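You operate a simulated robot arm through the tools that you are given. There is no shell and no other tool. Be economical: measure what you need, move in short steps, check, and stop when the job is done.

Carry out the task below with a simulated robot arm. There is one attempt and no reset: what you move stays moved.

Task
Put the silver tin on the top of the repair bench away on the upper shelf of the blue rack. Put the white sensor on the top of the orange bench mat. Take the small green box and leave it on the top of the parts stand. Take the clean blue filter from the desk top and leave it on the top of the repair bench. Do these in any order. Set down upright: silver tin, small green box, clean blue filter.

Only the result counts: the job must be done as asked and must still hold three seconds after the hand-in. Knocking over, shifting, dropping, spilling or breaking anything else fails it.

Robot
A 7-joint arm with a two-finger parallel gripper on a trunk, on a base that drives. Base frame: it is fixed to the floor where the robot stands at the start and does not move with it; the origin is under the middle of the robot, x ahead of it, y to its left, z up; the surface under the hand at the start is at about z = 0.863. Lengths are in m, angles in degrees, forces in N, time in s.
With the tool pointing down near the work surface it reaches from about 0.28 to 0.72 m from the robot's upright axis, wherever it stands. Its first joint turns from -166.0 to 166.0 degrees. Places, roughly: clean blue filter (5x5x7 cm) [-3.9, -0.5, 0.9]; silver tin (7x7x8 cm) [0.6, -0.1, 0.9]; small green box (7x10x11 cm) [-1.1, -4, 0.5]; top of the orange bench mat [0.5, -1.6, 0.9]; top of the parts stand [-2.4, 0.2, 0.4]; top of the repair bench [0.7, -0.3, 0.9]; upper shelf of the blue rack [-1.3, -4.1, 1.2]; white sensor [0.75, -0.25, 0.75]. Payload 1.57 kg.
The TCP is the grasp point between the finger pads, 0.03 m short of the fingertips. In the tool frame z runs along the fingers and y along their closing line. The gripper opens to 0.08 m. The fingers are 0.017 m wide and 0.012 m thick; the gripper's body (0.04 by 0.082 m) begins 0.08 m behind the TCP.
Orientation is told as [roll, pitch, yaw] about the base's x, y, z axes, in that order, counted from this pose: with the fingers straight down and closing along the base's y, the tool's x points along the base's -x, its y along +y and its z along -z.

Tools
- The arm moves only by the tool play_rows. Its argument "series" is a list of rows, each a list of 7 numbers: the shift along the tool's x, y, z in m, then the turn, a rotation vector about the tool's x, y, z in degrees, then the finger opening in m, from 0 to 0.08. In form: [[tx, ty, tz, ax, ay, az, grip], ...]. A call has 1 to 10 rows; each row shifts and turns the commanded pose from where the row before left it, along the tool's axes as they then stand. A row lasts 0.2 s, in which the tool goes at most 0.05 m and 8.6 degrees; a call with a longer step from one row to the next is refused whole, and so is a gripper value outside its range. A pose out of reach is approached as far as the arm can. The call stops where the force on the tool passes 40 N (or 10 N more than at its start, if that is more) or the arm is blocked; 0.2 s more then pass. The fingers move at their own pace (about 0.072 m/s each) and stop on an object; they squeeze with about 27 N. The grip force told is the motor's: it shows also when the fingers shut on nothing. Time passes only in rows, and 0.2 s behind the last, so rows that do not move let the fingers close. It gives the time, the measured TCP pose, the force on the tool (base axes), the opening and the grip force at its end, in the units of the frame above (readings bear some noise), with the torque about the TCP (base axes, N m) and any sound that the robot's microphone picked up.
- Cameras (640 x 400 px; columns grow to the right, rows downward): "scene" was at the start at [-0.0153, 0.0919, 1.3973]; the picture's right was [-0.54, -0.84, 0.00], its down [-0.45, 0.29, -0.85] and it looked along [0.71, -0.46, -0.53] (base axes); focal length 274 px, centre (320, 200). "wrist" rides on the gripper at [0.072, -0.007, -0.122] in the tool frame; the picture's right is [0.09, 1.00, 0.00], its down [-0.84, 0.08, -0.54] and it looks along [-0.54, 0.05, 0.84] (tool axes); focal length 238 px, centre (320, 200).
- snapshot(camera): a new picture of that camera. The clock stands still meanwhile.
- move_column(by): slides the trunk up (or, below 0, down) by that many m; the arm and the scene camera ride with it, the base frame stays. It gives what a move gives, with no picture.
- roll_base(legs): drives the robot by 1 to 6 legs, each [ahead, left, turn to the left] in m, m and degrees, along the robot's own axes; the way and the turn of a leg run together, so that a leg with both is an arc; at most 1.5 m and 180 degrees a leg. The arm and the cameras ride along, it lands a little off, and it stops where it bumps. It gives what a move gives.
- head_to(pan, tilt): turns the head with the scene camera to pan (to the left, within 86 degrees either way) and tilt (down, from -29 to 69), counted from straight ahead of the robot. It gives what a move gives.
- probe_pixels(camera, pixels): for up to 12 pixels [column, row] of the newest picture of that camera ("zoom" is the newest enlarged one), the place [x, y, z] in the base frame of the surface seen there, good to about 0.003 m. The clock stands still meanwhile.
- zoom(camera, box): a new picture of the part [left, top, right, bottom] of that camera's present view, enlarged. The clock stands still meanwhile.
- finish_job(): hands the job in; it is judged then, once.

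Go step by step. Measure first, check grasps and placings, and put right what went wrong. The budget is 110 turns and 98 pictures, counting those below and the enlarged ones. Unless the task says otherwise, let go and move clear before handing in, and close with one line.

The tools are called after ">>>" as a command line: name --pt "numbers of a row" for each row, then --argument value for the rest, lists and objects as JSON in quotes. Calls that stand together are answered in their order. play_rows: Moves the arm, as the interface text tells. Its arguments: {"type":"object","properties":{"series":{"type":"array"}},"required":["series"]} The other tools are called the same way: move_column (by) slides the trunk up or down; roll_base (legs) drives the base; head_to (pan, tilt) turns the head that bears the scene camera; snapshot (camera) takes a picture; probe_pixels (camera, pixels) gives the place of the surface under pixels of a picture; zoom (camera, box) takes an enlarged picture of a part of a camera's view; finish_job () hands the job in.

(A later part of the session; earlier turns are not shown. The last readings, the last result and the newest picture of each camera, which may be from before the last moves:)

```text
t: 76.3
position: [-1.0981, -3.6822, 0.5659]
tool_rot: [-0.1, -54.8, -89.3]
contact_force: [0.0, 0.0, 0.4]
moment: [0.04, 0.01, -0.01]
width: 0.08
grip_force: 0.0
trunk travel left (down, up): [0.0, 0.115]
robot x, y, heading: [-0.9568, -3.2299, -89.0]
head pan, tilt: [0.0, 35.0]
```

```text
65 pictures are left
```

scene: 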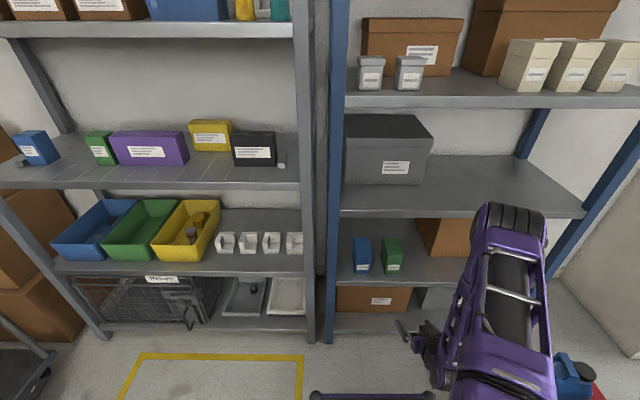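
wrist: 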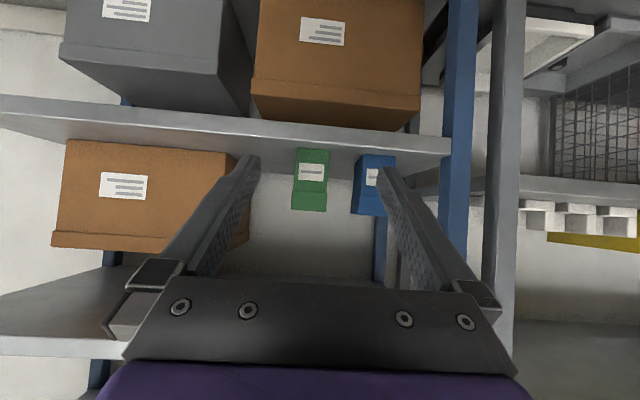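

Elbow sticks up at (510,215); check its position relative to the rack lip (y −3.915) before driving ahead.

>>> probe_pixels --camera "scene" --pixels '[[495, 206], [535, 208], [485, 225], [545, 230], [410, 335], [510, 225], [575, 370], [460, 250]]'

>>> probe_pixels --camera "wrist" --pixels '[[312, 200], [300, 160], [325, 160], [328, 200], [296, 200], [365, 200]]'

```text
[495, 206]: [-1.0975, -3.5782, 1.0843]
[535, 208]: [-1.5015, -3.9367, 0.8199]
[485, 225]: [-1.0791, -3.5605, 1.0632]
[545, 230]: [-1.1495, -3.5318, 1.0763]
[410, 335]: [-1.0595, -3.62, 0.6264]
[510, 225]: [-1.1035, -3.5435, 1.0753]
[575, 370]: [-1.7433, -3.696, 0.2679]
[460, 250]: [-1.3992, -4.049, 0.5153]
```

```text
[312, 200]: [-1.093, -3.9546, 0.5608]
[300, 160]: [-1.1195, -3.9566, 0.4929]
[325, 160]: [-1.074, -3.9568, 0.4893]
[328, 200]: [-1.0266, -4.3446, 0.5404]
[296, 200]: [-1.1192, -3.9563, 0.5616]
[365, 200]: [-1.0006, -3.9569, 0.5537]
```

Elbow stays clear. Drive ahead 0.2 m, then re-check by wrist camera.

>>> roll_base --legs '[[0.2, 0, 0]]'

>>> snapshot --camera "wrist"

>>> probe_pixels --camera "wrist" --pixels '[[312, 150], [300, 120], [335, 120], [320, 110]]'

```text
t: 77.9
position: [-1.0956, -3.8827, 0.5675]
tool_rot: [-0.1, -54.8, -89.2]
contact_force: [-0.3, -0.3, 0.3]
moment: [-0.01, 0.02, -0.02]
width: 0.08
grip_force: 0.0
trunk travel left (down, up): [0.0, 0.115]
robot x, y, heading: [-0.9574, -3.4264, -89.0]
head pan, tilt: [0.0, 35.0]
```

```text
64 pictures are left
```

wrist: 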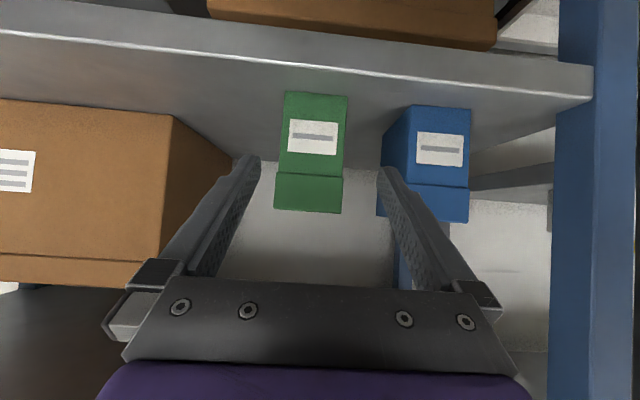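

```text
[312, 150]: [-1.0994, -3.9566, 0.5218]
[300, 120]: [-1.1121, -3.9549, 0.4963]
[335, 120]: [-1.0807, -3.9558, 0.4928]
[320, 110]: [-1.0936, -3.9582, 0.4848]
```

Box centre x≈-1.102; shift 6 mm and advance to TCP (-1.102,-3.99,0.522).

>>> play_rows --pt "0 -0.006 0 0 0 0 0.08" --pt "-0.006 0 0.028 0 0 0 0.08" --pt "-0.006 0 0.028 0 0 0 0.08" --pt "-0.006 0 0.028 0 0 0 0.08" --pt "-0.0065 0 0.029 0 0 0 0.08" --pt "0 0 0 0 0 0 0.08"

>>> snapshot --camera "wrist"

```text
t: 79.3
position: [-1.0979, -3.9903, 0.5248]
tool_rot: [-0.1, -54.8, -89.2]
contact_force: [-0.8, 0.8, 0.3]
moment: [0.04, 0.02, 0.01]
width: 0.0803
grip_force: 0.0
trunk travel left (down, up): [0.0, 0.115]
robot x, y, heading: [-0.959, -3.4261, -88.7]
head pan, tilt: [0.0, 35.0]
```

```text
63 pictures are left
```

wrist: 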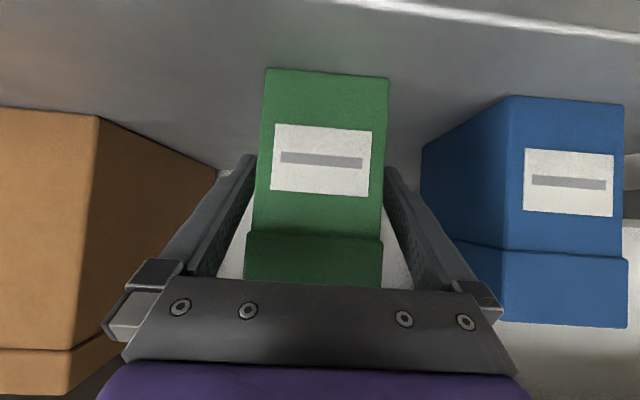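

Fingers straddle the box cleanly with no contact. Close and lift slightly.

>>> play_rows --pt "0 0 0 0 0 0 0.05" --pt "0 0 0 0 0 0 0.0" --pt "0 0 0 0 0 0 0.0" --pt "0 0 0 0 0 0 0.0"

>>> play_rows --pt "-0.0164 0 -0.0115 0 0 0 0.0" --pt "-0.0164 0 -0.0115 0 0 0 0.0" --pt "0 0 0 0 0 0 0.0"

>>> snapshot --camera "wrist"

```text
t: 80.3
position: [-1.0977, -3.9892, 0.5233]
tool_rot: [0.0, -54.8, -89.3]
contact_force: [-0.2, -0.1, -0.6]
moment: [-0.06, -0.05, -0.01]
width: 0.0617
grip_force: 27.1
trunk travel left (down, up): [0.0, 0.115]
robot x, y, heading: [-0.9569, -3.431, -89.2]
head pan, tilt: [0.0, 35.0]
```

```text
t: 81.1
position: [-1.0979, -3.989, 0.5635]
tool_rot: [-0.1, -54.7, -89.2]
contact_force: [-0.1, -0.2, -1.2]
moment: [0.01, 0.01, -0.01]
width: 0.0619
grip_force: 26.7
trunk travel left (down, up): [0.0, 0.115]
robot x, y, heading: [-0.9602, -3.4317, -89.1]
head pan, tilt: [0.0, 35.0]
```

```text
62 pictures are left
```

wrist: 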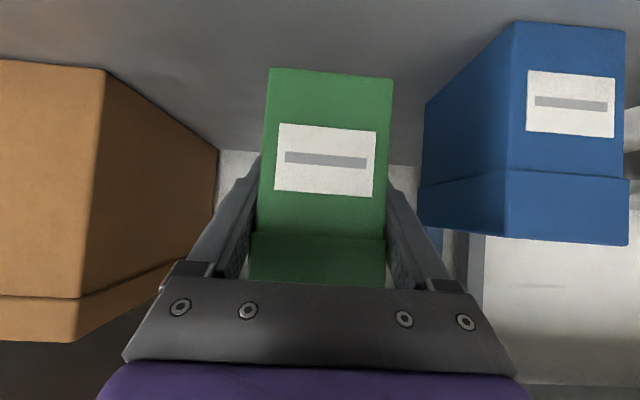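

Held, upright, 1.2 N-ish load. Back the base off 0.7 m and look toward the parts stand.

>>> roll_base --legs '[[-0.7, 0, 0], [0, 0, -90]]'

>>> head_to --pan 60 --tilt 25

>>> snapshot --camera "scene"

>>> head_to --pan -50 --tilt 25

>>> snapshot --camera "scene"

```text
t: 89.0
position: [-1.5263, -2.5544, 0.5616]
tool_rot: [-0.1, -54.8, 178.5]
contact_force: [-0.6, -0.3, -2.5]
moment: [0.02, -0.06, 0.0]
width: 0.062
grip_force: 27.2
trunk travel left (down, up): [0.0, 0.115]
robot x, y, heading: [-0.9715, -2.715, 178.6]
head pan, tilt: [0.0, 35.0]
```

```text
t: 90.3
position: [-1.5265, -2.5526, 0.5623]
tool_rot: [-0.1, -54.6, 178.6]
contact_force: [0.2, 0.0, -1.8]
moment: [0.03, -0.04, -0.05]
width: 0.0616
grip_force: 26.9
trunk travel left (down, up): [0.0, 0.115]
robot x, y, heading: [-0.9731, -2.715, 178.4]
head pan, tilt: [60.0, 25.0]
```

```text
61 pictures are left
```

scene: 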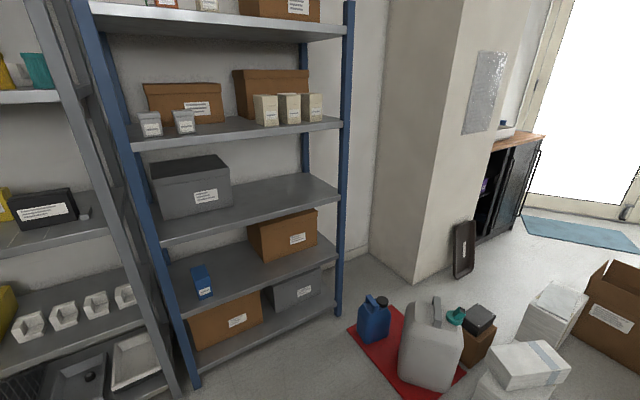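

```text
t: 92.2
position: [-1.5265, -2.5519, 0.5608]
tool_rot: [-0.1, -54.7, 178.5]
contact_force: [-0.8, 0.6, -1.0]
moment: [0.0, -0.01, 0.0]
width: 0.0619
grip_force: 26.5
trunk travel left (down, up): [0.0, 0.115]
robot x, y, heading: [-0.9731, -2.7132, 178.5]
head pan, tilt: [-50.0, 25.0]
```

```text
60 pictures are left
```

scene: 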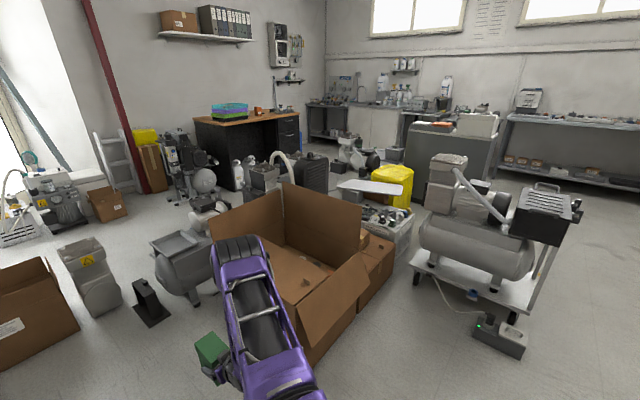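

The room beyond is cluttered. Probe to map the stand, desk, cart, and big carton, and zoom at the stand region.

>>> probe_pixels --camera "scene" --pixels '[[370, 187], [393, 170], [400, 235], [340, 310], [370, 290], [250, 122], [440, 150], [415, 275], [500, 350], [505, 190], [280, 340], [190, 300]]'

>>> zoom --camera "scene" --box '[180, 90, 460, 265]'

>>> probe_pixels --camera "zoom" --pixels '[[380, 215], [500, 215], [440, 225], [130, 65], [60, 150], [270, 150], [330, 180], [380, 145], [150, 60], [250, 170], [520, 150], [440, 290]]'

```text
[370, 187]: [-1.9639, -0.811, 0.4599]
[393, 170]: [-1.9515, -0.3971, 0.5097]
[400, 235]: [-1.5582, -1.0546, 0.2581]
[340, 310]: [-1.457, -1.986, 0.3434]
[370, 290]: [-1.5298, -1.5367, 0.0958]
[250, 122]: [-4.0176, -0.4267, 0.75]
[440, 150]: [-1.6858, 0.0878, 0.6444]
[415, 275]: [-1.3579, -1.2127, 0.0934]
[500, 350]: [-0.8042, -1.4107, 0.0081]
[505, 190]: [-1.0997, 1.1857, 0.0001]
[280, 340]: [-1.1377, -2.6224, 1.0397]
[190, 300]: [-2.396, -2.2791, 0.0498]
```

```text
2.29 times, centred on (320, 178) of scene
```

zoom: 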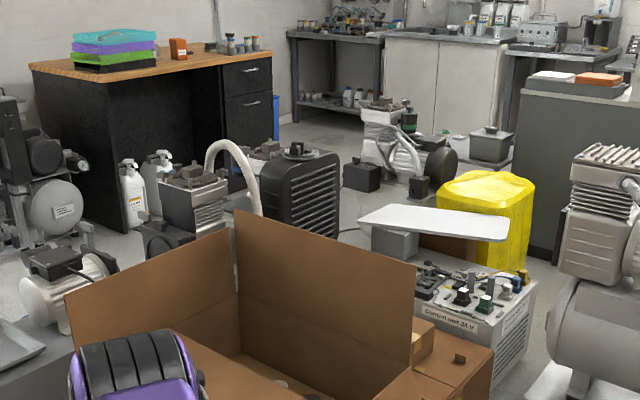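

```text
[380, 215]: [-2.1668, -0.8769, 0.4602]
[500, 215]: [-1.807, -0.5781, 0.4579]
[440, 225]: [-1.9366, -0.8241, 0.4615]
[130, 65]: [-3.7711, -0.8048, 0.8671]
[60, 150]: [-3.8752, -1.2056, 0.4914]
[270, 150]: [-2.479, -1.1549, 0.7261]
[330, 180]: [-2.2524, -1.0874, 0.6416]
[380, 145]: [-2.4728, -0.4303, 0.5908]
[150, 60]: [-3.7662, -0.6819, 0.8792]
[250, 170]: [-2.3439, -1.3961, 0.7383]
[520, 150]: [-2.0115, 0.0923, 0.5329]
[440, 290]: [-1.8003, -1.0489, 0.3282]
```

The gray plate is at (-2.0,-0.75), so not the stand. Probe the grey pot/stand near zoom (490,145).

>>> probe_pixels --camera "zoom" --pixels '[[490, 140], [470, 162], [520, 132], [450, 150], [505, 175], [600, 200], [540, 80], [340, 100], [560, 60], [370, 170]]'

>>> roll_base --legs '[[-0.7, 0, 0], [0, 0, -88.5]]'

>>> head_to --pan 25 --tilt 25

>>> snapshot --camera "scene"

```text
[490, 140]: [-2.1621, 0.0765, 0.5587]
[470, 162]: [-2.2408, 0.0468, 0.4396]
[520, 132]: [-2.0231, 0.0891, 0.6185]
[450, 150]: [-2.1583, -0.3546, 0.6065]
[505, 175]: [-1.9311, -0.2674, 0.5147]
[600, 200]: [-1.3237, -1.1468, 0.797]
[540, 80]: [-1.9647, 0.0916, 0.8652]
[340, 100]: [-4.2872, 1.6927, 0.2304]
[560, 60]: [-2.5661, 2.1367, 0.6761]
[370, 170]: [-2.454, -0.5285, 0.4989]
```

```text
t: 99.9
position: [-0.1099, -2.1902, 0.563]
tool_rot: [-0.1, -54.7, 87.3]
contact_force: [0.2, 0.0, -1.7]
moment: [-0.01, -0.01, 0.0]
width: 0.0619
grip_force: 27.0
trunk travel left (down, up): [0.0, 0.115]
robot x, y, heading: [-0.285, -2.743, 87.4]
head pan, tilt: [-50.0, 25.0]
```

```text
t: 101.4
position: [-0.1086, -2.1906, 0.5613]
tool_rot: [-0.1, -54.7, 87.4]
contact_force: [-0.3, -0.5, -1.3]
moment: [-0.03, 0.02, -0.01]
width: 0.0617
grip_force: 27.6
trunk travel left (down, up): [0.0, 0.115]
robot x, y, heading: [-0.2828, -2.7446, 87.5]
head pan, tilt: [25.0, 25.0]
```

```text
58 pictures are left
```

scene: 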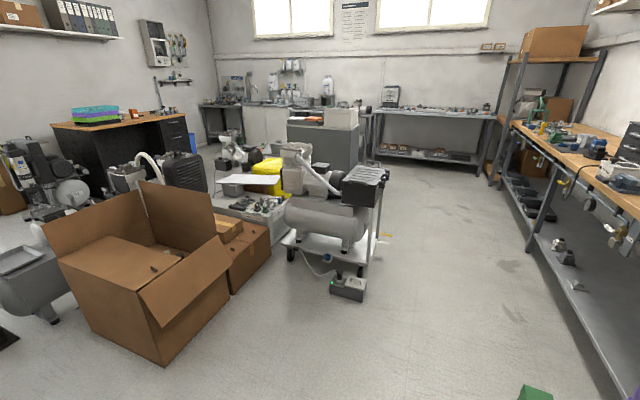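

The corridor along the bench is clear. Check the charger's and cart's right edges, then drive north.

>>> probe_pixels --camera "scene" --pixels '[[365, 290], [378, 240], [388, 180], [385, 237], [535, 245], [500, 180], [360, 150], [470, 160], [300, 150]]'

```text
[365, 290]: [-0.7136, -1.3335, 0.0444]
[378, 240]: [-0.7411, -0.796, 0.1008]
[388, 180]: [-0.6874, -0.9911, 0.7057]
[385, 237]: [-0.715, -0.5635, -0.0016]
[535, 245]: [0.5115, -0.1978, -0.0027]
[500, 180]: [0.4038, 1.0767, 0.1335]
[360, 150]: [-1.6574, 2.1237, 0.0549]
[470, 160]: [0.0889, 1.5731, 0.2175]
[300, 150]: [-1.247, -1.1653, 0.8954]
```

>>> roll_base --legs '[[1.0, 0, 2.5], [1.3, 0, 0], [1.2, 0, 0]]'

>>> head_to --pan 70 --tilt 25

>>> snapshot --camera "scene"

```text
t: 118.3
position: [-0.0311, 1.2881, 0.5619]
tool_rot: [-0.1, -54.7, 89.0]
contact_force: [0.0, -0.3, -0.9]
moment: [-0.02, -0.02, 0.02]
width: 0.0619
grip_force: 27.2
trunk travel left (down, up): [0.0, 0.115]
robot x, y, heading: [-0.1861, 0.7323, 89.0]
head pan, tilt: [25.0, 25.0]
```

```text
t: 119.4
position: [-0.0303, 1.2894, 0.5613]
tool_rot: [-0.1, -54.7, 89.0]
contact_force: [0.4, -0.5, -2.4]
moment: [-0.01, 0.01, -0.03]
width: 0.0616
grip_force: 27.1
trunk travel left (down, up): [0.0, 0.115]
robot x, y, heading: [-0.191, 0.7296, 89.0]
head pan, tilt: [70.0, 25.0]
```

```text
57 pictures are left
```

scene: 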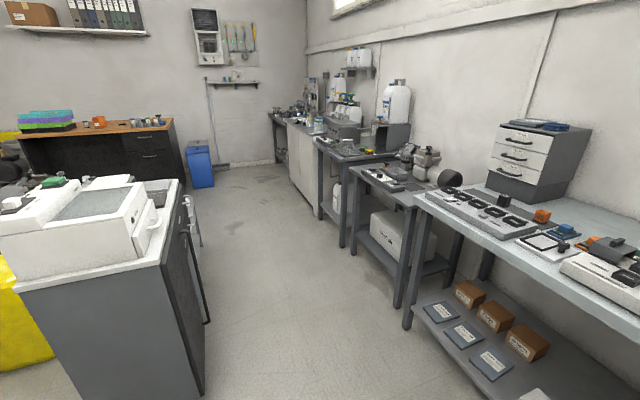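

A cabinet stands in between; the aisle goes west beside it. Probe its sides and the north benches' fronts.

>>> probe_pixels --camera "scene" --pixels '[[200, 385], [210, 300], [188, 230], [70, 350], [410, 320], [345, 240], [395, 300], [600, 400], [190, 180], [110, 125], [20, 135], [250, 250]]'

>>> roll_base --legs '[[0.42, 0, 0], [0, 0, 90]]'

>>> head_to --pan 30 --tilt 25

>>> snapshot --camera "scene"

```text
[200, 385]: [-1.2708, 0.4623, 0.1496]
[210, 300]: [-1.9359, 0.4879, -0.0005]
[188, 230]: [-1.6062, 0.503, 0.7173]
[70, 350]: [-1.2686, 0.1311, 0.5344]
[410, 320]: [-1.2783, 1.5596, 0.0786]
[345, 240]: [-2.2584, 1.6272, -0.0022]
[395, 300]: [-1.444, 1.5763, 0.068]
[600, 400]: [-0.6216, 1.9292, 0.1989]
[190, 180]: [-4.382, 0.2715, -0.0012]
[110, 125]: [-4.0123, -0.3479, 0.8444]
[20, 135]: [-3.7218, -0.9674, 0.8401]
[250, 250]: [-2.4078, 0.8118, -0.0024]
```

```text
t: 121.6
position: [-0.0249, 1.6227, 0.5537]
tool_rot: [0.6, -52.9, 88.2]
contact_force: [-0.6, 0.5, -1.5]
moment: [-0.08, 0.01, 0.01]
width: 0.0617
grip_force: 26.9
trunk travel left (down, up): [0.0, 0.115]
robot x, y, heading: [-0.1815, 1.0856, 89.4]
head pan, tilt: [70.0, 25.0]
stopped in leg 1: the robot was blocked; the commanded pose is now the measured one
```

```text
t: 122.7
position: [-0.0249, 1.6229, 0.5535]
tool_rot: [0.5, -53.0, 88.2]
contact_force: [0.6, 0.1, -1.8]
moment: [-0.02, 0.03, -0.02]
width: 0.0618
grip_force: 27.1
trunk travel left (down, up): [0.0, 0.115]
robot x, y, heading: [-0.1823, 1.0862, 89.0]
head pan, tilt: [30.0, 25.0]
```

```text
56 pictures are left
```

scene: 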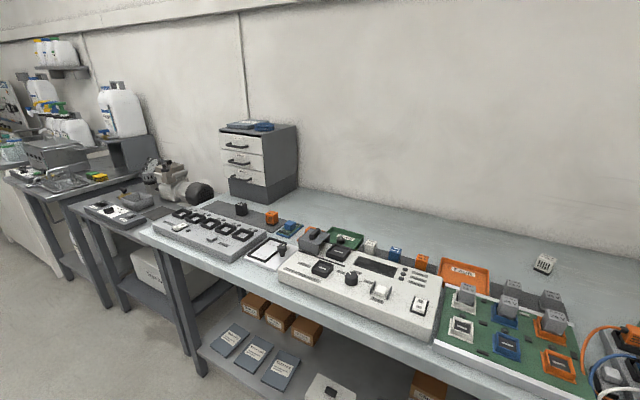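

The arm tip was blocked at the north bench (its front is at y≈1.57). Back off and inspect the held box.

>>> roll_base --legs '[[-0.15, 0, 0]]'

>>> snapshot --camera "wrist"

>>> head_to --pan 0 --tilt 45

>>> snapshot --camera "scene"

```text
t: 124.1
position: [-0.0272, 1.4743, 0.5529]
tool_rot: [0.6, -52.9, 88.1]
contact_force: [-0.1, -0.8, -2.3]
moment: [-0.01, -0.02, -0.01]
width: 0.0617
grip_force: 27.0
trunk travel left (down, up): [0.0, 0.115]
robot x, y, heading: [-0.1856, 0.9349, 88.8]
head pan, tilt: [30.0, 25.0]
```

```text
55 pictures are left
```

wrist: 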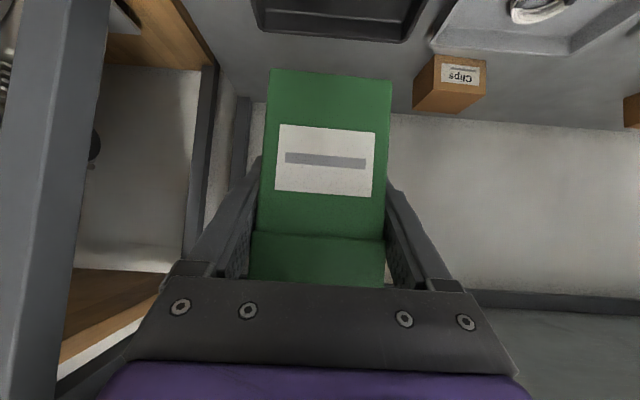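

```text
t: 125.0
position: [-0.0272, 1.4741, 0.5535]
tool_rot: [0.6, -52.8, 88.1]
contact_force: [0.1, -0.6, -1.4]
moment: [-0.03, 0.01, 0.0]
width: 0.062
grip_force: 26.7
trunk travel left (down, up): [0.0, 0.115]
robot x, y, heading: [-0.1849, 0.9353, 89.0]
head pan, tilt: [0.0, 45.0]
```

```text
54 pictures are left
```

scene: 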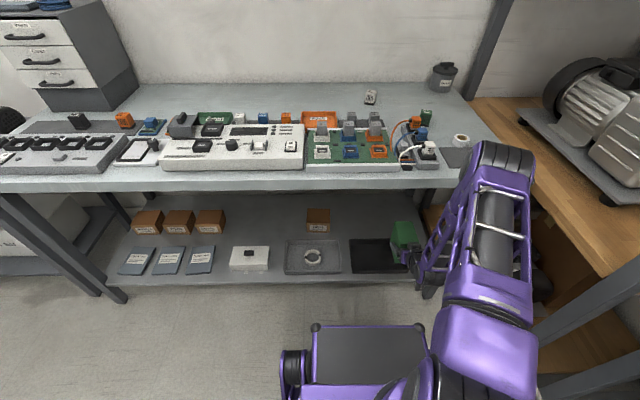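

Grip unchanged, nothing disturbed. Back 0.25 m, turn left to face west, move to the aisle centre and go west.

>>> roll_base --legs '[[-0.25, 0, 0], [0, 0, 91], [0.6, -0.33, 0], [0.7, 0, 0]]'

>>> head_to --pan 45 --tilt 35

>>> snapshot --camera "scene"

```text
t: 137.7
position: [-2.0533, 1.0754, 0.5527]
tool_rot: [0.5, -52.8, -177.7]
contact_force: [0.0, 0.1, -1.8]
moment: [0.02, -0.04, 0.03]
width: 0.0618
grip_force: 26.7
trunk travel left (down, up): [0.0, 0.115]
robot x, y, heading: [-1.5003, 0.9562, -176.9]
head pan, tilt: [0.0, 45.0]
```

```text
t: 138.9
position: [-2.0523, 1.0745, 0.5521]
tool_rot: [0.6, -52.8, -177.7]
contact_force: [-0.3, -0.1, -1.8]
moment: [0.0, -0.05, -0.01]
width: 0.0618
grip_force: 26.8
trunk travel left (down, up): [0.0, 0.115]
robot x, y, heading: [-1.505, 0.9566, -176.8]
head pan, tilt: [45.0, 35.0]
```

```text
53 pictures are left
```

scene: 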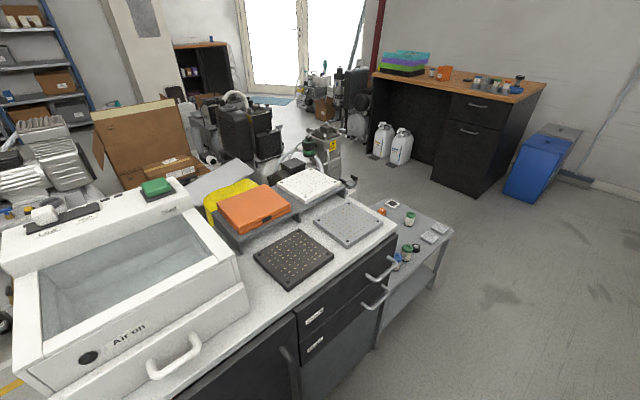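

The parts stand is the low table at (415,240), with small parts on it. Probe it and zoom in on the stand and desk.

>>> zoom --camera "scene" --box '[360, 180, 480, 300]'

>>> probe_pixels --camera "scene" --pixels '[[455, 234], [390, 200], [375, 285], [411, 220], [425, 228], [437, 232], [394, 203], [395, 260], [420, 290], [430, 215], [385, 345]]'

>>> zoom --camera "scene" --box '[370, 40, 560, 140]'

>>> probe_pixels --camera "zoom" --pixels '[[505, 130], [400, 105], [245, 105], [120, 70], [440, 150], [515, 165], [540, 165], [590, 180], [370, 140], [375, 240], [470, 350], [560, 250]]'

```text
3.33 times, centred on (420, 240) of scene
```

zoom: 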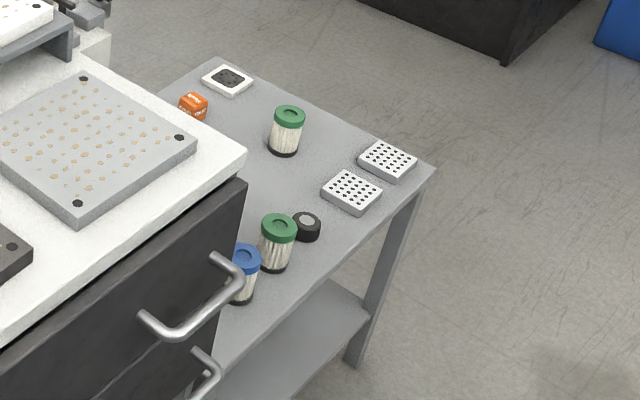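

```text
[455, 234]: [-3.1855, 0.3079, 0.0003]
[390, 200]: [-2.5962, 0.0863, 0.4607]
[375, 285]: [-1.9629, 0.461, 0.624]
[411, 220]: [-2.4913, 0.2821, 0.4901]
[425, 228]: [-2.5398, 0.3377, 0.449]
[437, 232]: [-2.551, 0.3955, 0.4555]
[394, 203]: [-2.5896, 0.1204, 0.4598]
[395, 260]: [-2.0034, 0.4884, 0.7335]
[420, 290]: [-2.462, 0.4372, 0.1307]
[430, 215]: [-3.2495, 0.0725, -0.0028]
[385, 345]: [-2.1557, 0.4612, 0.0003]
```

```text
3.37 times, centred on (465, 90) of scene
```

zoom: 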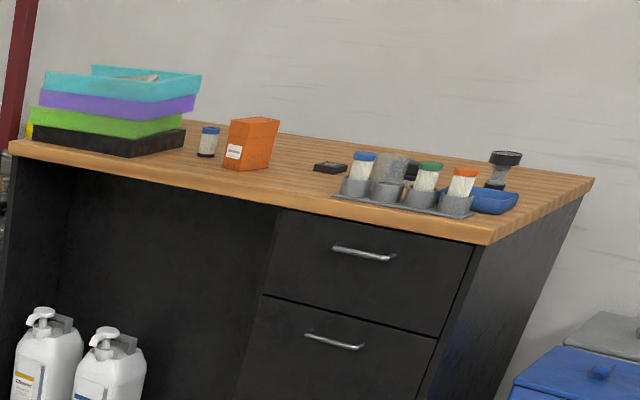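

```text
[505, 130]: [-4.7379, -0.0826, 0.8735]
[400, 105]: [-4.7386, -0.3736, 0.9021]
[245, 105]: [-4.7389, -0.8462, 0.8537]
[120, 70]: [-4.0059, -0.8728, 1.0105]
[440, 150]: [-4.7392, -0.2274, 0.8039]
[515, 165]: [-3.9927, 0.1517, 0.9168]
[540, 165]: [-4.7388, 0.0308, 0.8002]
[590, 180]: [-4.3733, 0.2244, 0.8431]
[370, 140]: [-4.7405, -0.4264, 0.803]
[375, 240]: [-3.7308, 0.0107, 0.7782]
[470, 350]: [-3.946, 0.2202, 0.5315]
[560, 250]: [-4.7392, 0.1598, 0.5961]
```

The filter appears to be the blue-capped jar at zoom (208,142) on the desk. For the stand: raise the trunk 0.1, drive west to x≈-2.35 and turn to face it from the north.

>>> move_column --by 0.11

>>> roll_base --legs '[[0.85, -0.08, -3], [0, 0, 90]]'

>>> head_to --pan 0 --tilt 50

>>> snapshot --camera "scene"

```text
t: 140.3
position: [-2.0519, 1.075, 0.6625]
tool_rot: [0.6, -52.9, -177.7]
contact_force: [1.1, 0.4, -2.2]
moment: [0.0, -0.01, 0.0]
width: 0.0618
grip_force: 27.4
trunk travel left (down, up): [-0.11, 0.005]
robot x, y, heading: [-1.4981, 0.9598, -176.7]
head pan, tilt: [45.0, 35.0]
```

```text
t: 148.6
position: [-2.4891, 0.4662, 0.6631]
tool_rot: [0.7, -52.8, -91.1]
contact_force: [-0.3, 0.4, -2.0]
moment: [0.02, 0.01, -0.05]
width: 0.0619
grip_force: 27.6
trunk travel left (down, up): [-0.11, 0.005]
robot x, y, heading: [-2.3385, 1.0094, -90.2]
head pan, tilt: [45.0, 35.0]
```

```text
t: 149.8
position: [-2.4913, 0.4662, 0.664]
tool_rot: [0.7, -52.8, -91.1]
contact_force: [1.1, 0.5, -1.8]
moment: [0.03, 0.0, 0.0]
width: 0.0618
grip_force: 27.1
trunk travel left (down, up): [-0.11, 0.005]
robot x, y, heading: [-2.3416, 1.0076, -90.3]
head pan, tilt: [0.0, 50.0]
```

```text
50 pictures are left
```

scene: 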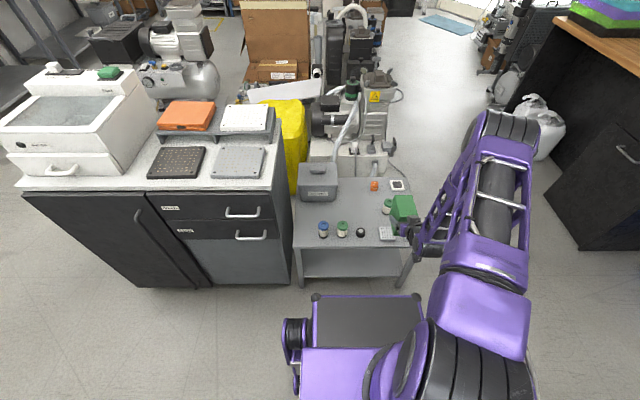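

Good view of the stand. Zoom in and probe free spots.

>>> zoom --camera "scene" --box '[280, 150, 430, 260]'

>>> probe_pixels --camera "zoom" --pixels '[[70, 375], [545, 375], [330, 240], [330, 285], [400, 250], [450, 235], [340, 340], [260, 320], [250, 225], [160, 260], [395, 150], [460, 180]]'

```text
3.64 times, centred on (355, 205) of scene
```

zoom: 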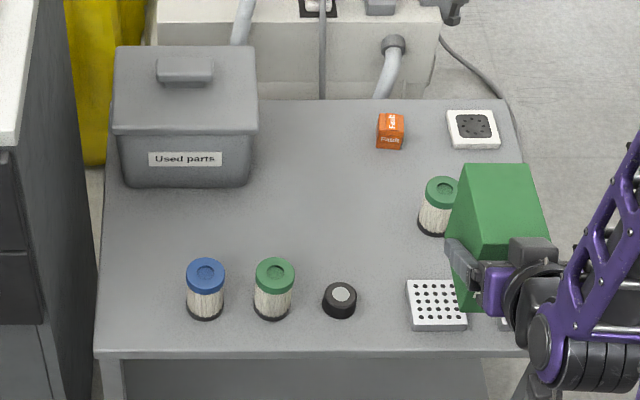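

```text
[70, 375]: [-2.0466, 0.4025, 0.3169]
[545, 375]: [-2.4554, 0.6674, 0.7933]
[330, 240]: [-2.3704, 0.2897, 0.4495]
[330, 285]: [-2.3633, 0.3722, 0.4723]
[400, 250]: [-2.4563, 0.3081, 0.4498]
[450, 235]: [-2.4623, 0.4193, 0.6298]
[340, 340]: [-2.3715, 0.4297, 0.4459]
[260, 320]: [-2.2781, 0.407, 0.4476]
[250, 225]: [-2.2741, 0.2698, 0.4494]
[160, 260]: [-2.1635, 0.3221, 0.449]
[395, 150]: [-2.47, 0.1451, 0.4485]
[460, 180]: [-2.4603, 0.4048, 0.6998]
```

Free spot around (-2.385, 0.24); surface z≈0.449, so release TCP z≈0.504. First shift the arm over in x and level the 2° tilt, then drive ahead 0.2.

>>> play_rows --pt "0 0.04 0 0 -2 0 0" --pt "0 0.04 0 0 0 0 0" --pt "0 0.026 0 0 0 0 0"

>>> roll_base --legs '[[0.2, 0, 0]]'

>>> snapshot --camera "scene"

```text
t: 150.6
position: [-2.3854, 0.4644, 0.6641]
tool_rot: [0.5, -54.8, -91.1]
contact_force: [0.9, 0.7, -1.8]
moment: [0.03, -0.02, 0.02]
width: 0.0621
grip_force: 26.9
trunk travel left (down, up): [-0.11, 0.005]
robot x, y, heading: [-2.3424, 1.0053, -90.4]
head pan, tilt: [0.0, 50.0]
```

```text
t: 152.2
position: [-2.3859, 0.2647, 0.6624]
tool_rot: [0.6, -54.9, -91.0]
contact_force: [0.5, 0.3, -1.0]
moment: [0.03, -0.02, 0.0]
width: 0.0617
grip_force: 27.0
trunk travel left (down, up): [-0.11, 0.005]
robot x, y, heading: [-2.3358, 0.8086, -90.3]
head pan, tilt: [0.0, 50.0]
```

```text
48 pictures are left
```

scene: 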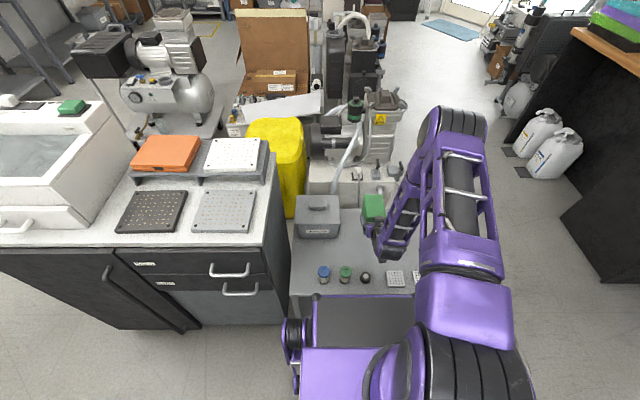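

Box is over the free spot. Lower the trunk 0.11 and check.

>>> move_column --by -0.11

>>> zoom --camera "scene" --box '[280, 170, 440, 290]'

>>> snapshot --camera "wrist"

```text
t: 153.6
position: [-2.3859, 0.2654, 0.5539]
tool_rot: [0.7, -54.8, -91.1]
contact_force: [0.3, 0.0, -1.3]
moment: [0.04, 0.01, 0.01]
width: 0.0618
grip_force: 27.5
trunk travel left (down, up): [0.0, 0.115]
robot x, y, heading: [-2.3374, 0.8071, -90.5]
head pan, tilt: [0.0, 50.0]
```

```text
3.33 times, centred on (360, 230) of scene
```

zoom: 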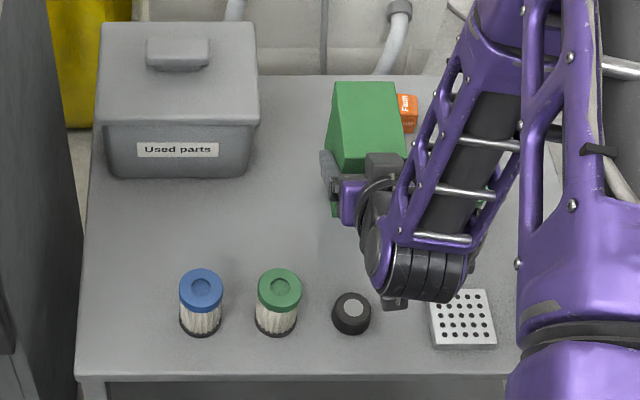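

```text
46 pictures are left
```

wrist: 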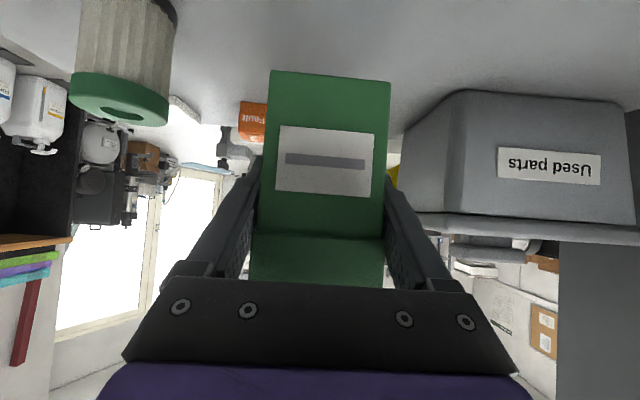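

The wrist joint hangs at zoom (425,275) above the sponge; probe its height before going lower.

>>> probe_pixels --camera "zoom" --pixels '[[425, 270], [395, 300], [380, 265], [460, 290], [375, 225], [460, 320], [290, 200], [270, 320]]'

```text
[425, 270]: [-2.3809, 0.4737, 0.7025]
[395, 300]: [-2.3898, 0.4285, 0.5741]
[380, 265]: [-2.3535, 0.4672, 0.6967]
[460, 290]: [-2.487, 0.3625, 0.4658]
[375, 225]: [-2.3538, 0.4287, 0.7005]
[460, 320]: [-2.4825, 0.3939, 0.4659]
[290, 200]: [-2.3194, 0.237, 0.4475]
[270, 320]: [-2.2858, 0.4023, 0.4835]
```

Camera housing has enough clearance above the puck. Lower in small steps.

>>> play_rows --pt "0.0164 0 0.0115 0 0 0 0" --pt "0.0123 0 0.0086 0 0 0 0" --pt "0.0049 0 0.0034 0 0 0 0" --pt "0 0 0 0 0 0 0"

>>> zoom --camera "scene" --box '[280, 170, 440, 290]'

```text
t: 154.6
position: [-2.3871, 0.2667, 0.5125]
tool_rot: [0.6, -54.8, -91.2]
contact_force: [0.1, -0.1, -1.0]
moment: [0.04, 0.01, -0.02]
width: 0.0619
grip_force: 27.3
trunk travel left (down, up): [0.0, 0.115]
robot x, y, heading: [-2.3413, 0.8122, -90.2]
head pan, tilt: [0.0, 50.0]
```

```text
3.33 times, centred on (360, 230) of scene
```

zoom: 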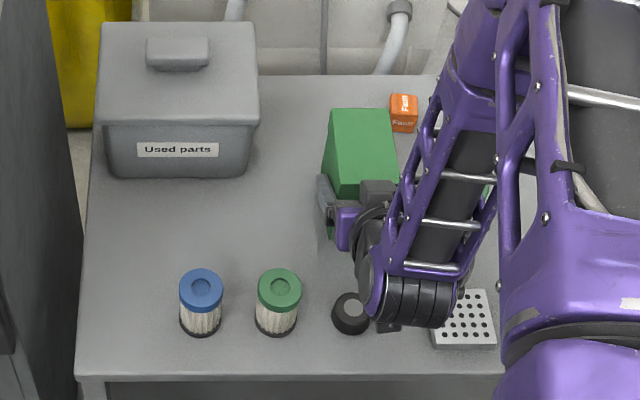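

>>> play_rows --pt "0.0025 0 0.0017 0 0 0 0" --pt "0.0025 0 0.0017 0 0 0 0" --pt "0.0016 0 0.0011 0 0 0 0" --pt "0 0 0 0 0 0 0"

```text
t: 155.6
position: [-2.3866, 0.2652, 0.5031]
tool_rot: [0.7, -54.8, -91.1]
contact_force: [0.2, 0.0, -1.7]
moment: [-0.02, -0.02, -0.01]
width: 0.0617
grip_force: 26.9
trunk travel left (down, up): [0.0, 0.115]
robot x, y, heading: [-2.338, 0.8053, -90.3]
head pan, tilt: [0.0, 50.0]
```

>>> play_rows --pt "0.0016 0 0.0011 0 0 0 0" --pt "0 0 0 0 0 0 0"

>>> play_rows --pt "0.0016 0 0.0011 0 0 0 0" --pt "0 0 0 0 0 0 0"

```text
t: 156.2
position: [-2.3863, 0.265, 0.5033]
tool_rot: [0.5, -54.9, -91.1]
contact_force: [0.3, 1.8, 5.9]
moment: [0.41, 0.25, -0.05]
width: 0.0619
grip_force: 27.2
trunk travel left (down, up): [0.0, 0.115]
robot x, y, heading: [-2.3371, 0.8101, -90.3]
head pan, tilt: [0.0, 50.0]
```

```text
t: 156.8
position: [-2.3858, 0.2649, 0.5027]
tool_rot: [0.6, -55.2, -91.2]
contact_force: [1.4, 8.1, 21.9]
moment: [0.15, 0.48, -0.34]
width: 0.062
grip_force: 26.9
trunk travel left (down, up): [0.0, 0.115]
robot x, y, heading: [-2.3427, 0.8099, -90.1]
head pan, tilt: [0.0, 50.0]
```

Contact with the stand (22 N). Ease up 1.5 mm, open, and retract backwards.

>>> play_rows --pt "-0.0012 0 -0.0008 0 0 0 0" --pt "0 0 0 0 0 0 0.07" --pt "0 0 0 0 0 0 0.08" --pt "0 0 0 0 0 0 0.08" --pt "0 0 -0.02 0 0 0 0.08" --pt "0 0 -0.03 0 0 0 0.08" --pt "0 0 -0.04 0 0 0 0.08" --pt "-0.02 0 -0.03 0 0 0 0.08"

>>> move_column --by 0.11

>>> snapshot --camera "wrist"

>>> zoom --camera "scene" --box '[280, 170, 440, 290]'

```text
t: 158.6
position: [-2.3833, 0.3549, 0.59]
tool_rot: [0.6, -54.9, -91.2]
contact_force: [-0.2, -0.9, 0.1]
moment: [0.02, -0.04, 0.0]
width: 0.0801
grip_force: 0.0
trunk travel left (down, up): [0.0, 0.115]
robot x, y, heading: [-2.3382, 0.8106, -90.2]
head pan, tilt: [0.0, 50.0]
```

```text
t: 160.0
position: [-2.3851, 0.3545, 0.6983]
tool_rot: [0.5, -54.8, -91.1]
contact_force: [-0.1, -0.3, 0.2]
moment: [0.0, -0.01, 0.04]
width: 0.0801
grip_force: 0.0
trunk travel left (down, up): [-0.11, 0.005]
robot x, y, heading: [-2.3417, 0.8079, -90.1]
head pan, tilt: [0.0, 50.0]
```

```text
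44 pictures are left
```

wrist: 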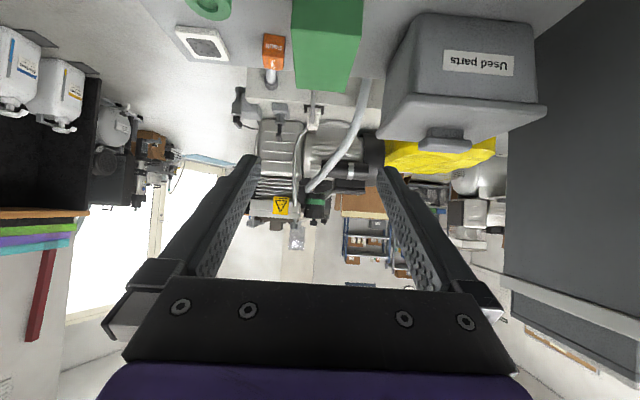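

```text
3.33 times, centred on (360, 230) of scene
```

zoom: 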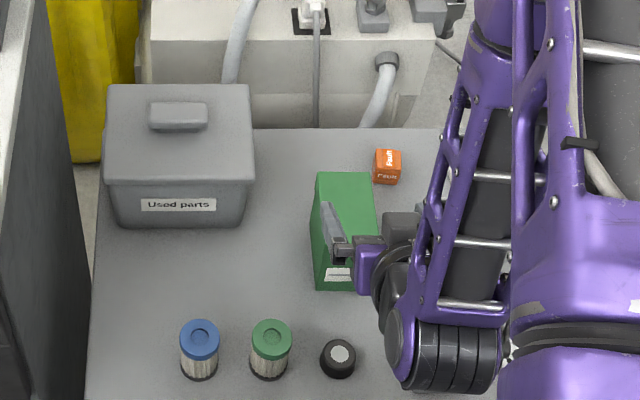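

The green box stands upright on the stand, clear of the other items. Back off, then bring the arm back to tool-down while raising.

>>> roll_base --legs '[[-0.24, 0, 0]]'

>>> play_rows --pt "-0.025 0 -0.017 0 7 0 0.08" --pt "-0.022 0 -0.02 0 7 0 0.08" --pt "-0.02 0 -0.023 0 7 0 0.08" --pt "-0.017 0 -0.025 0 7 0 0.08" --pt "-0.013 0 -0.027 0 7 0 0.08" --pt "-0.01 0 -0.028 0 7 0 0.08" --pt "-0.006 0 -0.03 0 7 0 0.08" --pt "-0.002 0 -0.03 0 5.8 0 0.08" --pt "0 0 -0.04 0 0 0 0.08" --pt "0 0 -0.04 0 0 0 0.08"

```text
t: 161.8
position: [-2.382, 0.5999, 0.6991]
tool_rot: [0.6, -54.8, -91.0]
contact_force: [-0.3, -0.2, 0.3]
moment: [0.01, 0.02, 0.03]
width: 0.08
grip_force: 0.0
trunk travel left (down, up): [-0.11, 0.005]
robot x, y, heading: [-2.3389, 1.054, -90.2]
head pan, tilt: [0.0, 50.0]
```

```text
t: 164.0
position: [-2.386, 0.6031, 1.0202]
tool_rot: [0.4, 0.1, -90.5]
contact_force: [0.8, -0.4, 0.1]
moment: [0.02, 0.01, 0.02]
width: 0.0797
grip_force: 0.1
trunk travel left (down, up): [-0.11, 0.005]
robot x, y, heading: [-2.3398, 1.0533, -90.1]
head pan, tilt: [0.0, 50.0]
```

>>> play_rows --pt "0 0 -0.045 0 0 0 0.08" --pt "0 0 -0.045 0 0 0 0.08" --pt "0 0 -0.03 0 0 0 0.08"

>>> roll_base --legs '[[0, 0, -90], [0.85, 0, 0]]'

>>> head_to --pan 50 --tilt 35

>>> snapshot --camera "scene"

```text
t: 164.8
position: [-2.3863, 0.6055, 1.1401]
tool_rot: [0.4, 0.0, -90.6]
contact_force: [1.0, 0.2, -0.5]
moment: [0.02, -0.02, 0.03]
width: 0.0801
grip_force: 0.0
trunk travel left (down, up): [-0.11, 0.005]
robot x, y, heading: [-2.3415, 1.0529, -90.1]
head pan, tilt: [0.0, 50.0]
```

```text
t: 173.1
position: [-3.6138, 1.084, 1.139]
tool_rot: [0.2, 0.0, -180.1]
contact_force: [-0.8, 0.5, 0.3]
moment: [-0.03, -0.01, -0.04]
width: 0.08
grip_force: 0.1
trunk travel left (down, up): [-0.11, 0.005]
robot x, y, heading: [-3.1619, 1.0415, -179.4]
head pan, tilt: [0.0, 50.0]
```

```text
t: 174.2
position: [-3.6127, 1.0842, 1.1409]
tool_rot: [0.3, 0.0, -180.1]
contact_force: [-0.8, -0.1, -0.7]
moment: [0.01, 0.0, 0.01]
width: 0.0801
grip_force: 0.1
trunk travel left (down, up): [-0.11, 0.005]
robot x, y, heading: [-3.1611, 1.0432, -179.3]
head pan, tilt: [50.0, 35.0]
```

```text
42 pictures are left
```

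scene: 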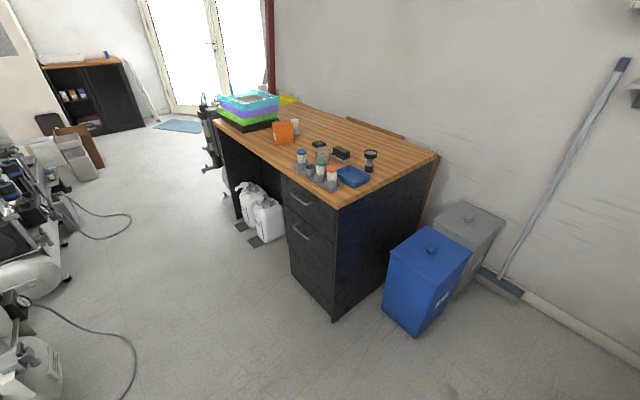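

Probe desk items, desk edges, floor cables.

>>> zoom --camera "scene" --box '[250, 100, 410, 210]'

>>> probe_pixels --camera "zoom" --pixels '[[200, 195], [200, 225], [280, 170], [200, 70], [280, 235], [325, 260], [395, 285], [480, 225], [355, 195], [130, 120], [330, 120], [350, 370]]'

>>> probe_pixels --camera "scene" --pixels '[[135, 350], [130, 225], [60, 290], [65, 275], [270, 240], [230, 195], [335, 318], [50, 385], [215, 180]]'

```text
3.64 times, centred on (330, 155) of scene
```

zoom: 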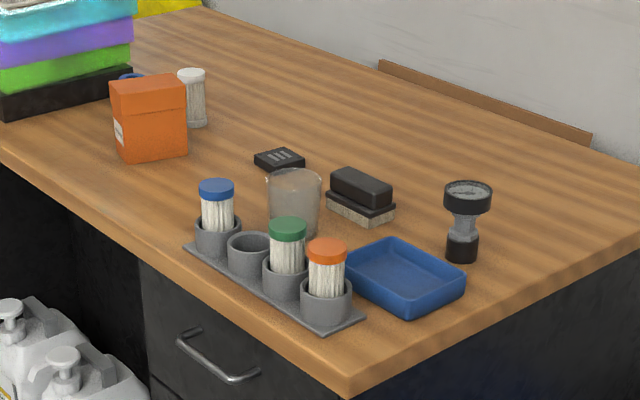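

```text
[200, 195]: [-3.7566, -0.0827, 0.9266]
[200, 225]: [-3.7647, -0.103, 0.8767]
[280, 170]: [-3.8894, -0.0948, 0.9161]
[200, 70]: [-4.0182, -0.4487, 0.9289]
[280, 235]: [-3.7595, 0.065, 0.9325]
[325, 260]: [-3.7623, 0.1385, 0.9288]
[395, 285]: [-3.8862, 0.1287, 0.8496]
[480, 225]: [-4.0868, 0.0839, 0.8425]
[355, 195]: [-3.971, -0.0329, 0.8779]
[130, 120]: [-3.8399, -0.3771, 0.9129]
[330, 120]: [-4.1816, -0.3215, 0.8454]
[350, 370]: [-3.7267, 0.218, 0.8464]
```

```text
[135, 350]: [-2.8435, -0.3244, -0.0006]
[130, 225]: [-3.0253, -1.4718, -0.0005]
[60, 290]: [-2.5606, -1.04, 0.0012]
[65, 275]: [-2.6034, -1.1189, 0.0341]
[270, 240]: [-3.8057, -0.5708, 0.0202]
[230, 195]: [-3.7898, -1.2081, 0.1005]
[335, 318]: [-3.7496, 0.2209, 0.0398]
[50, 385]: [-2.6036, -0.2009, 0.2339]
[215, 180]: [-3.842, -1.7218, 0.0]
```

The target filter should be the blue-capped one beside the orange box (hint (-3.9,-0.5)); the holder's blue one is at y≈-0.08. Go ahead 0.1 and strafe left to y≈-0.4.

>>> roll_base --legs '[[0.1, 0, -0.7], [0, 1.45, 0]]'

>>> head_to --pan 10 --tilt 45

>>> snapshot --camera "scene"

>>> snapshot --camera "wrist"

```text
t: 189.1
position: [-3.7461, -0.3424, 1.1402]
tool_rot: [0.3, 0.0, 177.3]
contact_force: [0.4, -0.2, 0.4]
moment: [0.01, 0.02, -0.01]
width: 0.0801
grip_force: 0.1
trunk travel left (down, up): [-0.11, 0.005]
robot x, y, heading: [-3.2969, -0.4113, 177.6]
head pan, tilt: [50.0, 35.0]
```

```text
t: 190.2
position: [-3.7468, -0.3427, 1.1393]
tool_rot: [0.4, 0.0, 177.3]
contact_force: [-0.5, 0.2, 0.1]
moment: [0.03, -0.02, 0.0]
width: 0.0801
grip_force: 0.2
trunk travel left (down, up): [-0.11, 0.005]
robot x, y, heading: [-3.3012, -0.4059, 177.8]
head pan, tilt: [10.0, 45.0]
```

```text
40 pictures are left
```

scene: 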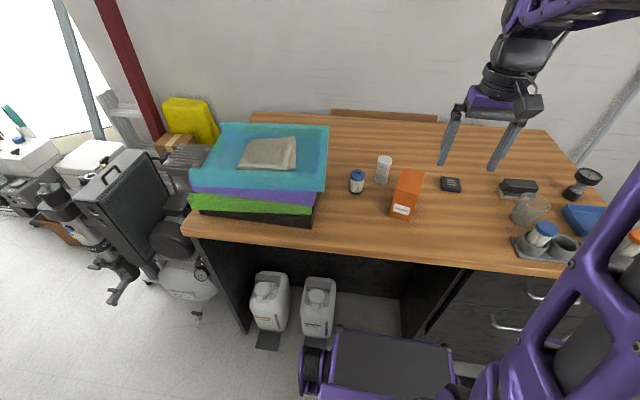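

```text
39 pictures are left
```

wrist: 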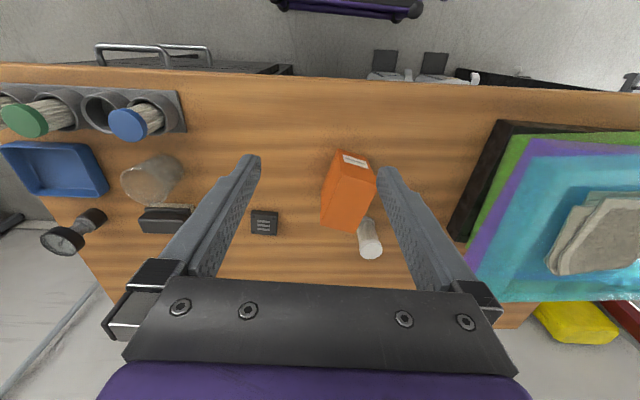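

The free-standing blue-capped filter is at scene (357,181). Zoom and measure it.

>>> zoom --camera "scene" --box '[300, 140, 440, 230]'

>>> probe_pixels --camera "zoom" --pixels '[[262, 160], [262, 185], [248, 190], [275, 190], [262, 230], [380, 100], [440, 180], [510, 160], [90, 180], [60, 320], [400, 330], [260, 215]]'

```text
4.44 times, centred on (370, 185) of scene
```

zoom: 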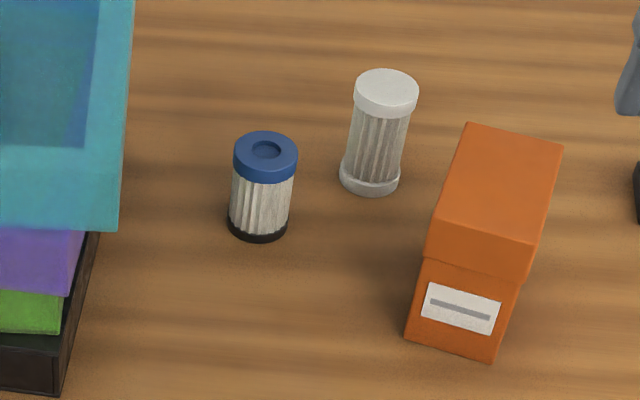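

```text
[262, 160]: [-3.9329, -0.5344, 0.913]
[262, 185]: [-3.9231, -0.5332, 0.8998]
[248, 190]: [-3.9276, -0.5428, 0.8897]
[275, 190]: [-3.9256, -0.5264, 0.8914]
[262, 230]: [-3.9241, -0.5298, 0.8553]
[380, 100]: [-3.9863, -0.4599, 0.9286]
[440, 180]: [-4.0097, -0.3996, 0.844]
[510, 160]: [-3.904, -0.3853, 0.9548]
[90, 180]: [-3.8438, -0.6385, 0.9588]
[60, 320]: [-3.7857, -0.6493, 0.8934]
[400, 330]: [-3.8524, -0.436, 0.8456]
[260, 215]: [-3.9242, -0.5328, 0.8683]
```

Filter: cap top z 0.915, centre ≈(-3.943,-0.533). Tray stack edge at y −0.64, white filter at (-3.99,-0.46). Move above it with opening 0.066.

>>> play_rows --pt "-0.03 0.033 0 0 0 0 0.066" --pt "-0.03 0.033 0 0 0 0 0.066" --pt "-0.032 0.033 0 0 0 0 0.066" --pt "-0.032 0.033 0 0 0 0 0.066" --pt "-0.032 0.033 0 0 0 0 0.066" --pt "-0.03 0.034 0 0 0 0 0.066" --pt "0 0 0.045 0 0 0 0.066" --pt "0 0 0.045 0 0 0 0.066" --pt "0 0 0.02 0 0 0 0.066"

>>> snapshot --camera "wrist"

```text
t: 192.2
position: [-3.9418, -0.534, 1.0303]
tool_rot: [0.3, 0.0, 177.3]
contact_force: [-0.1, 0.1, 0.9]
moment: [-0.01, 0.02, 0.04]
width: 0.0661
grip_force: 0.1
trunk travel left (down, up): [-0.11, 0.005]
robot x, y, heading: [-3.2958, -0.4049, 177.9]
head pan, tilt: [10.0, 45.0]
```

```text
37 pictures are left
```

wrist: 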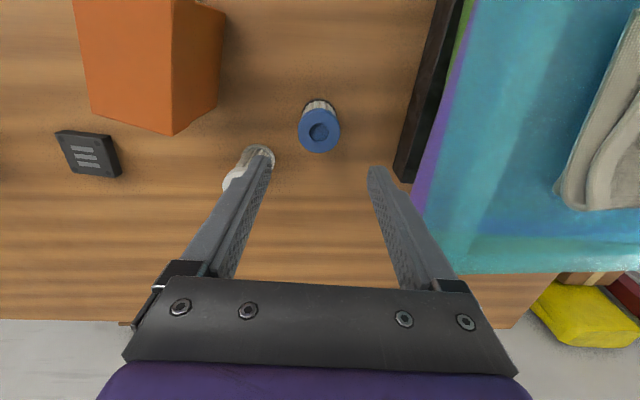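

>>> probe_pixels --camera "wrist" --pixels '[[319, 128], [303, 130], [337, 130], [320, 148], [320, 118], [245, 170], [262, 152], [238, 185]]'

```text
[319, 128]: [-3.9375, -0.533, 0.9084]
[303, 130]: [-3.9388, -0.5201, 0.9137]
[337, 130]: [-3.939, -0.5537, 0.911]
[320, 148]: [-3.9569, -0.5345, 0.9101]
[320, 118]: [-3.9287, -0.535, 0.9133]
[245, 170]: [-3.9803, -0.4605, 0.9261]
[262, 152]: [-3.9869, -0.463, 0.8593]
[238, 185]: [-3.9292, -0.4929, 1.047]
```

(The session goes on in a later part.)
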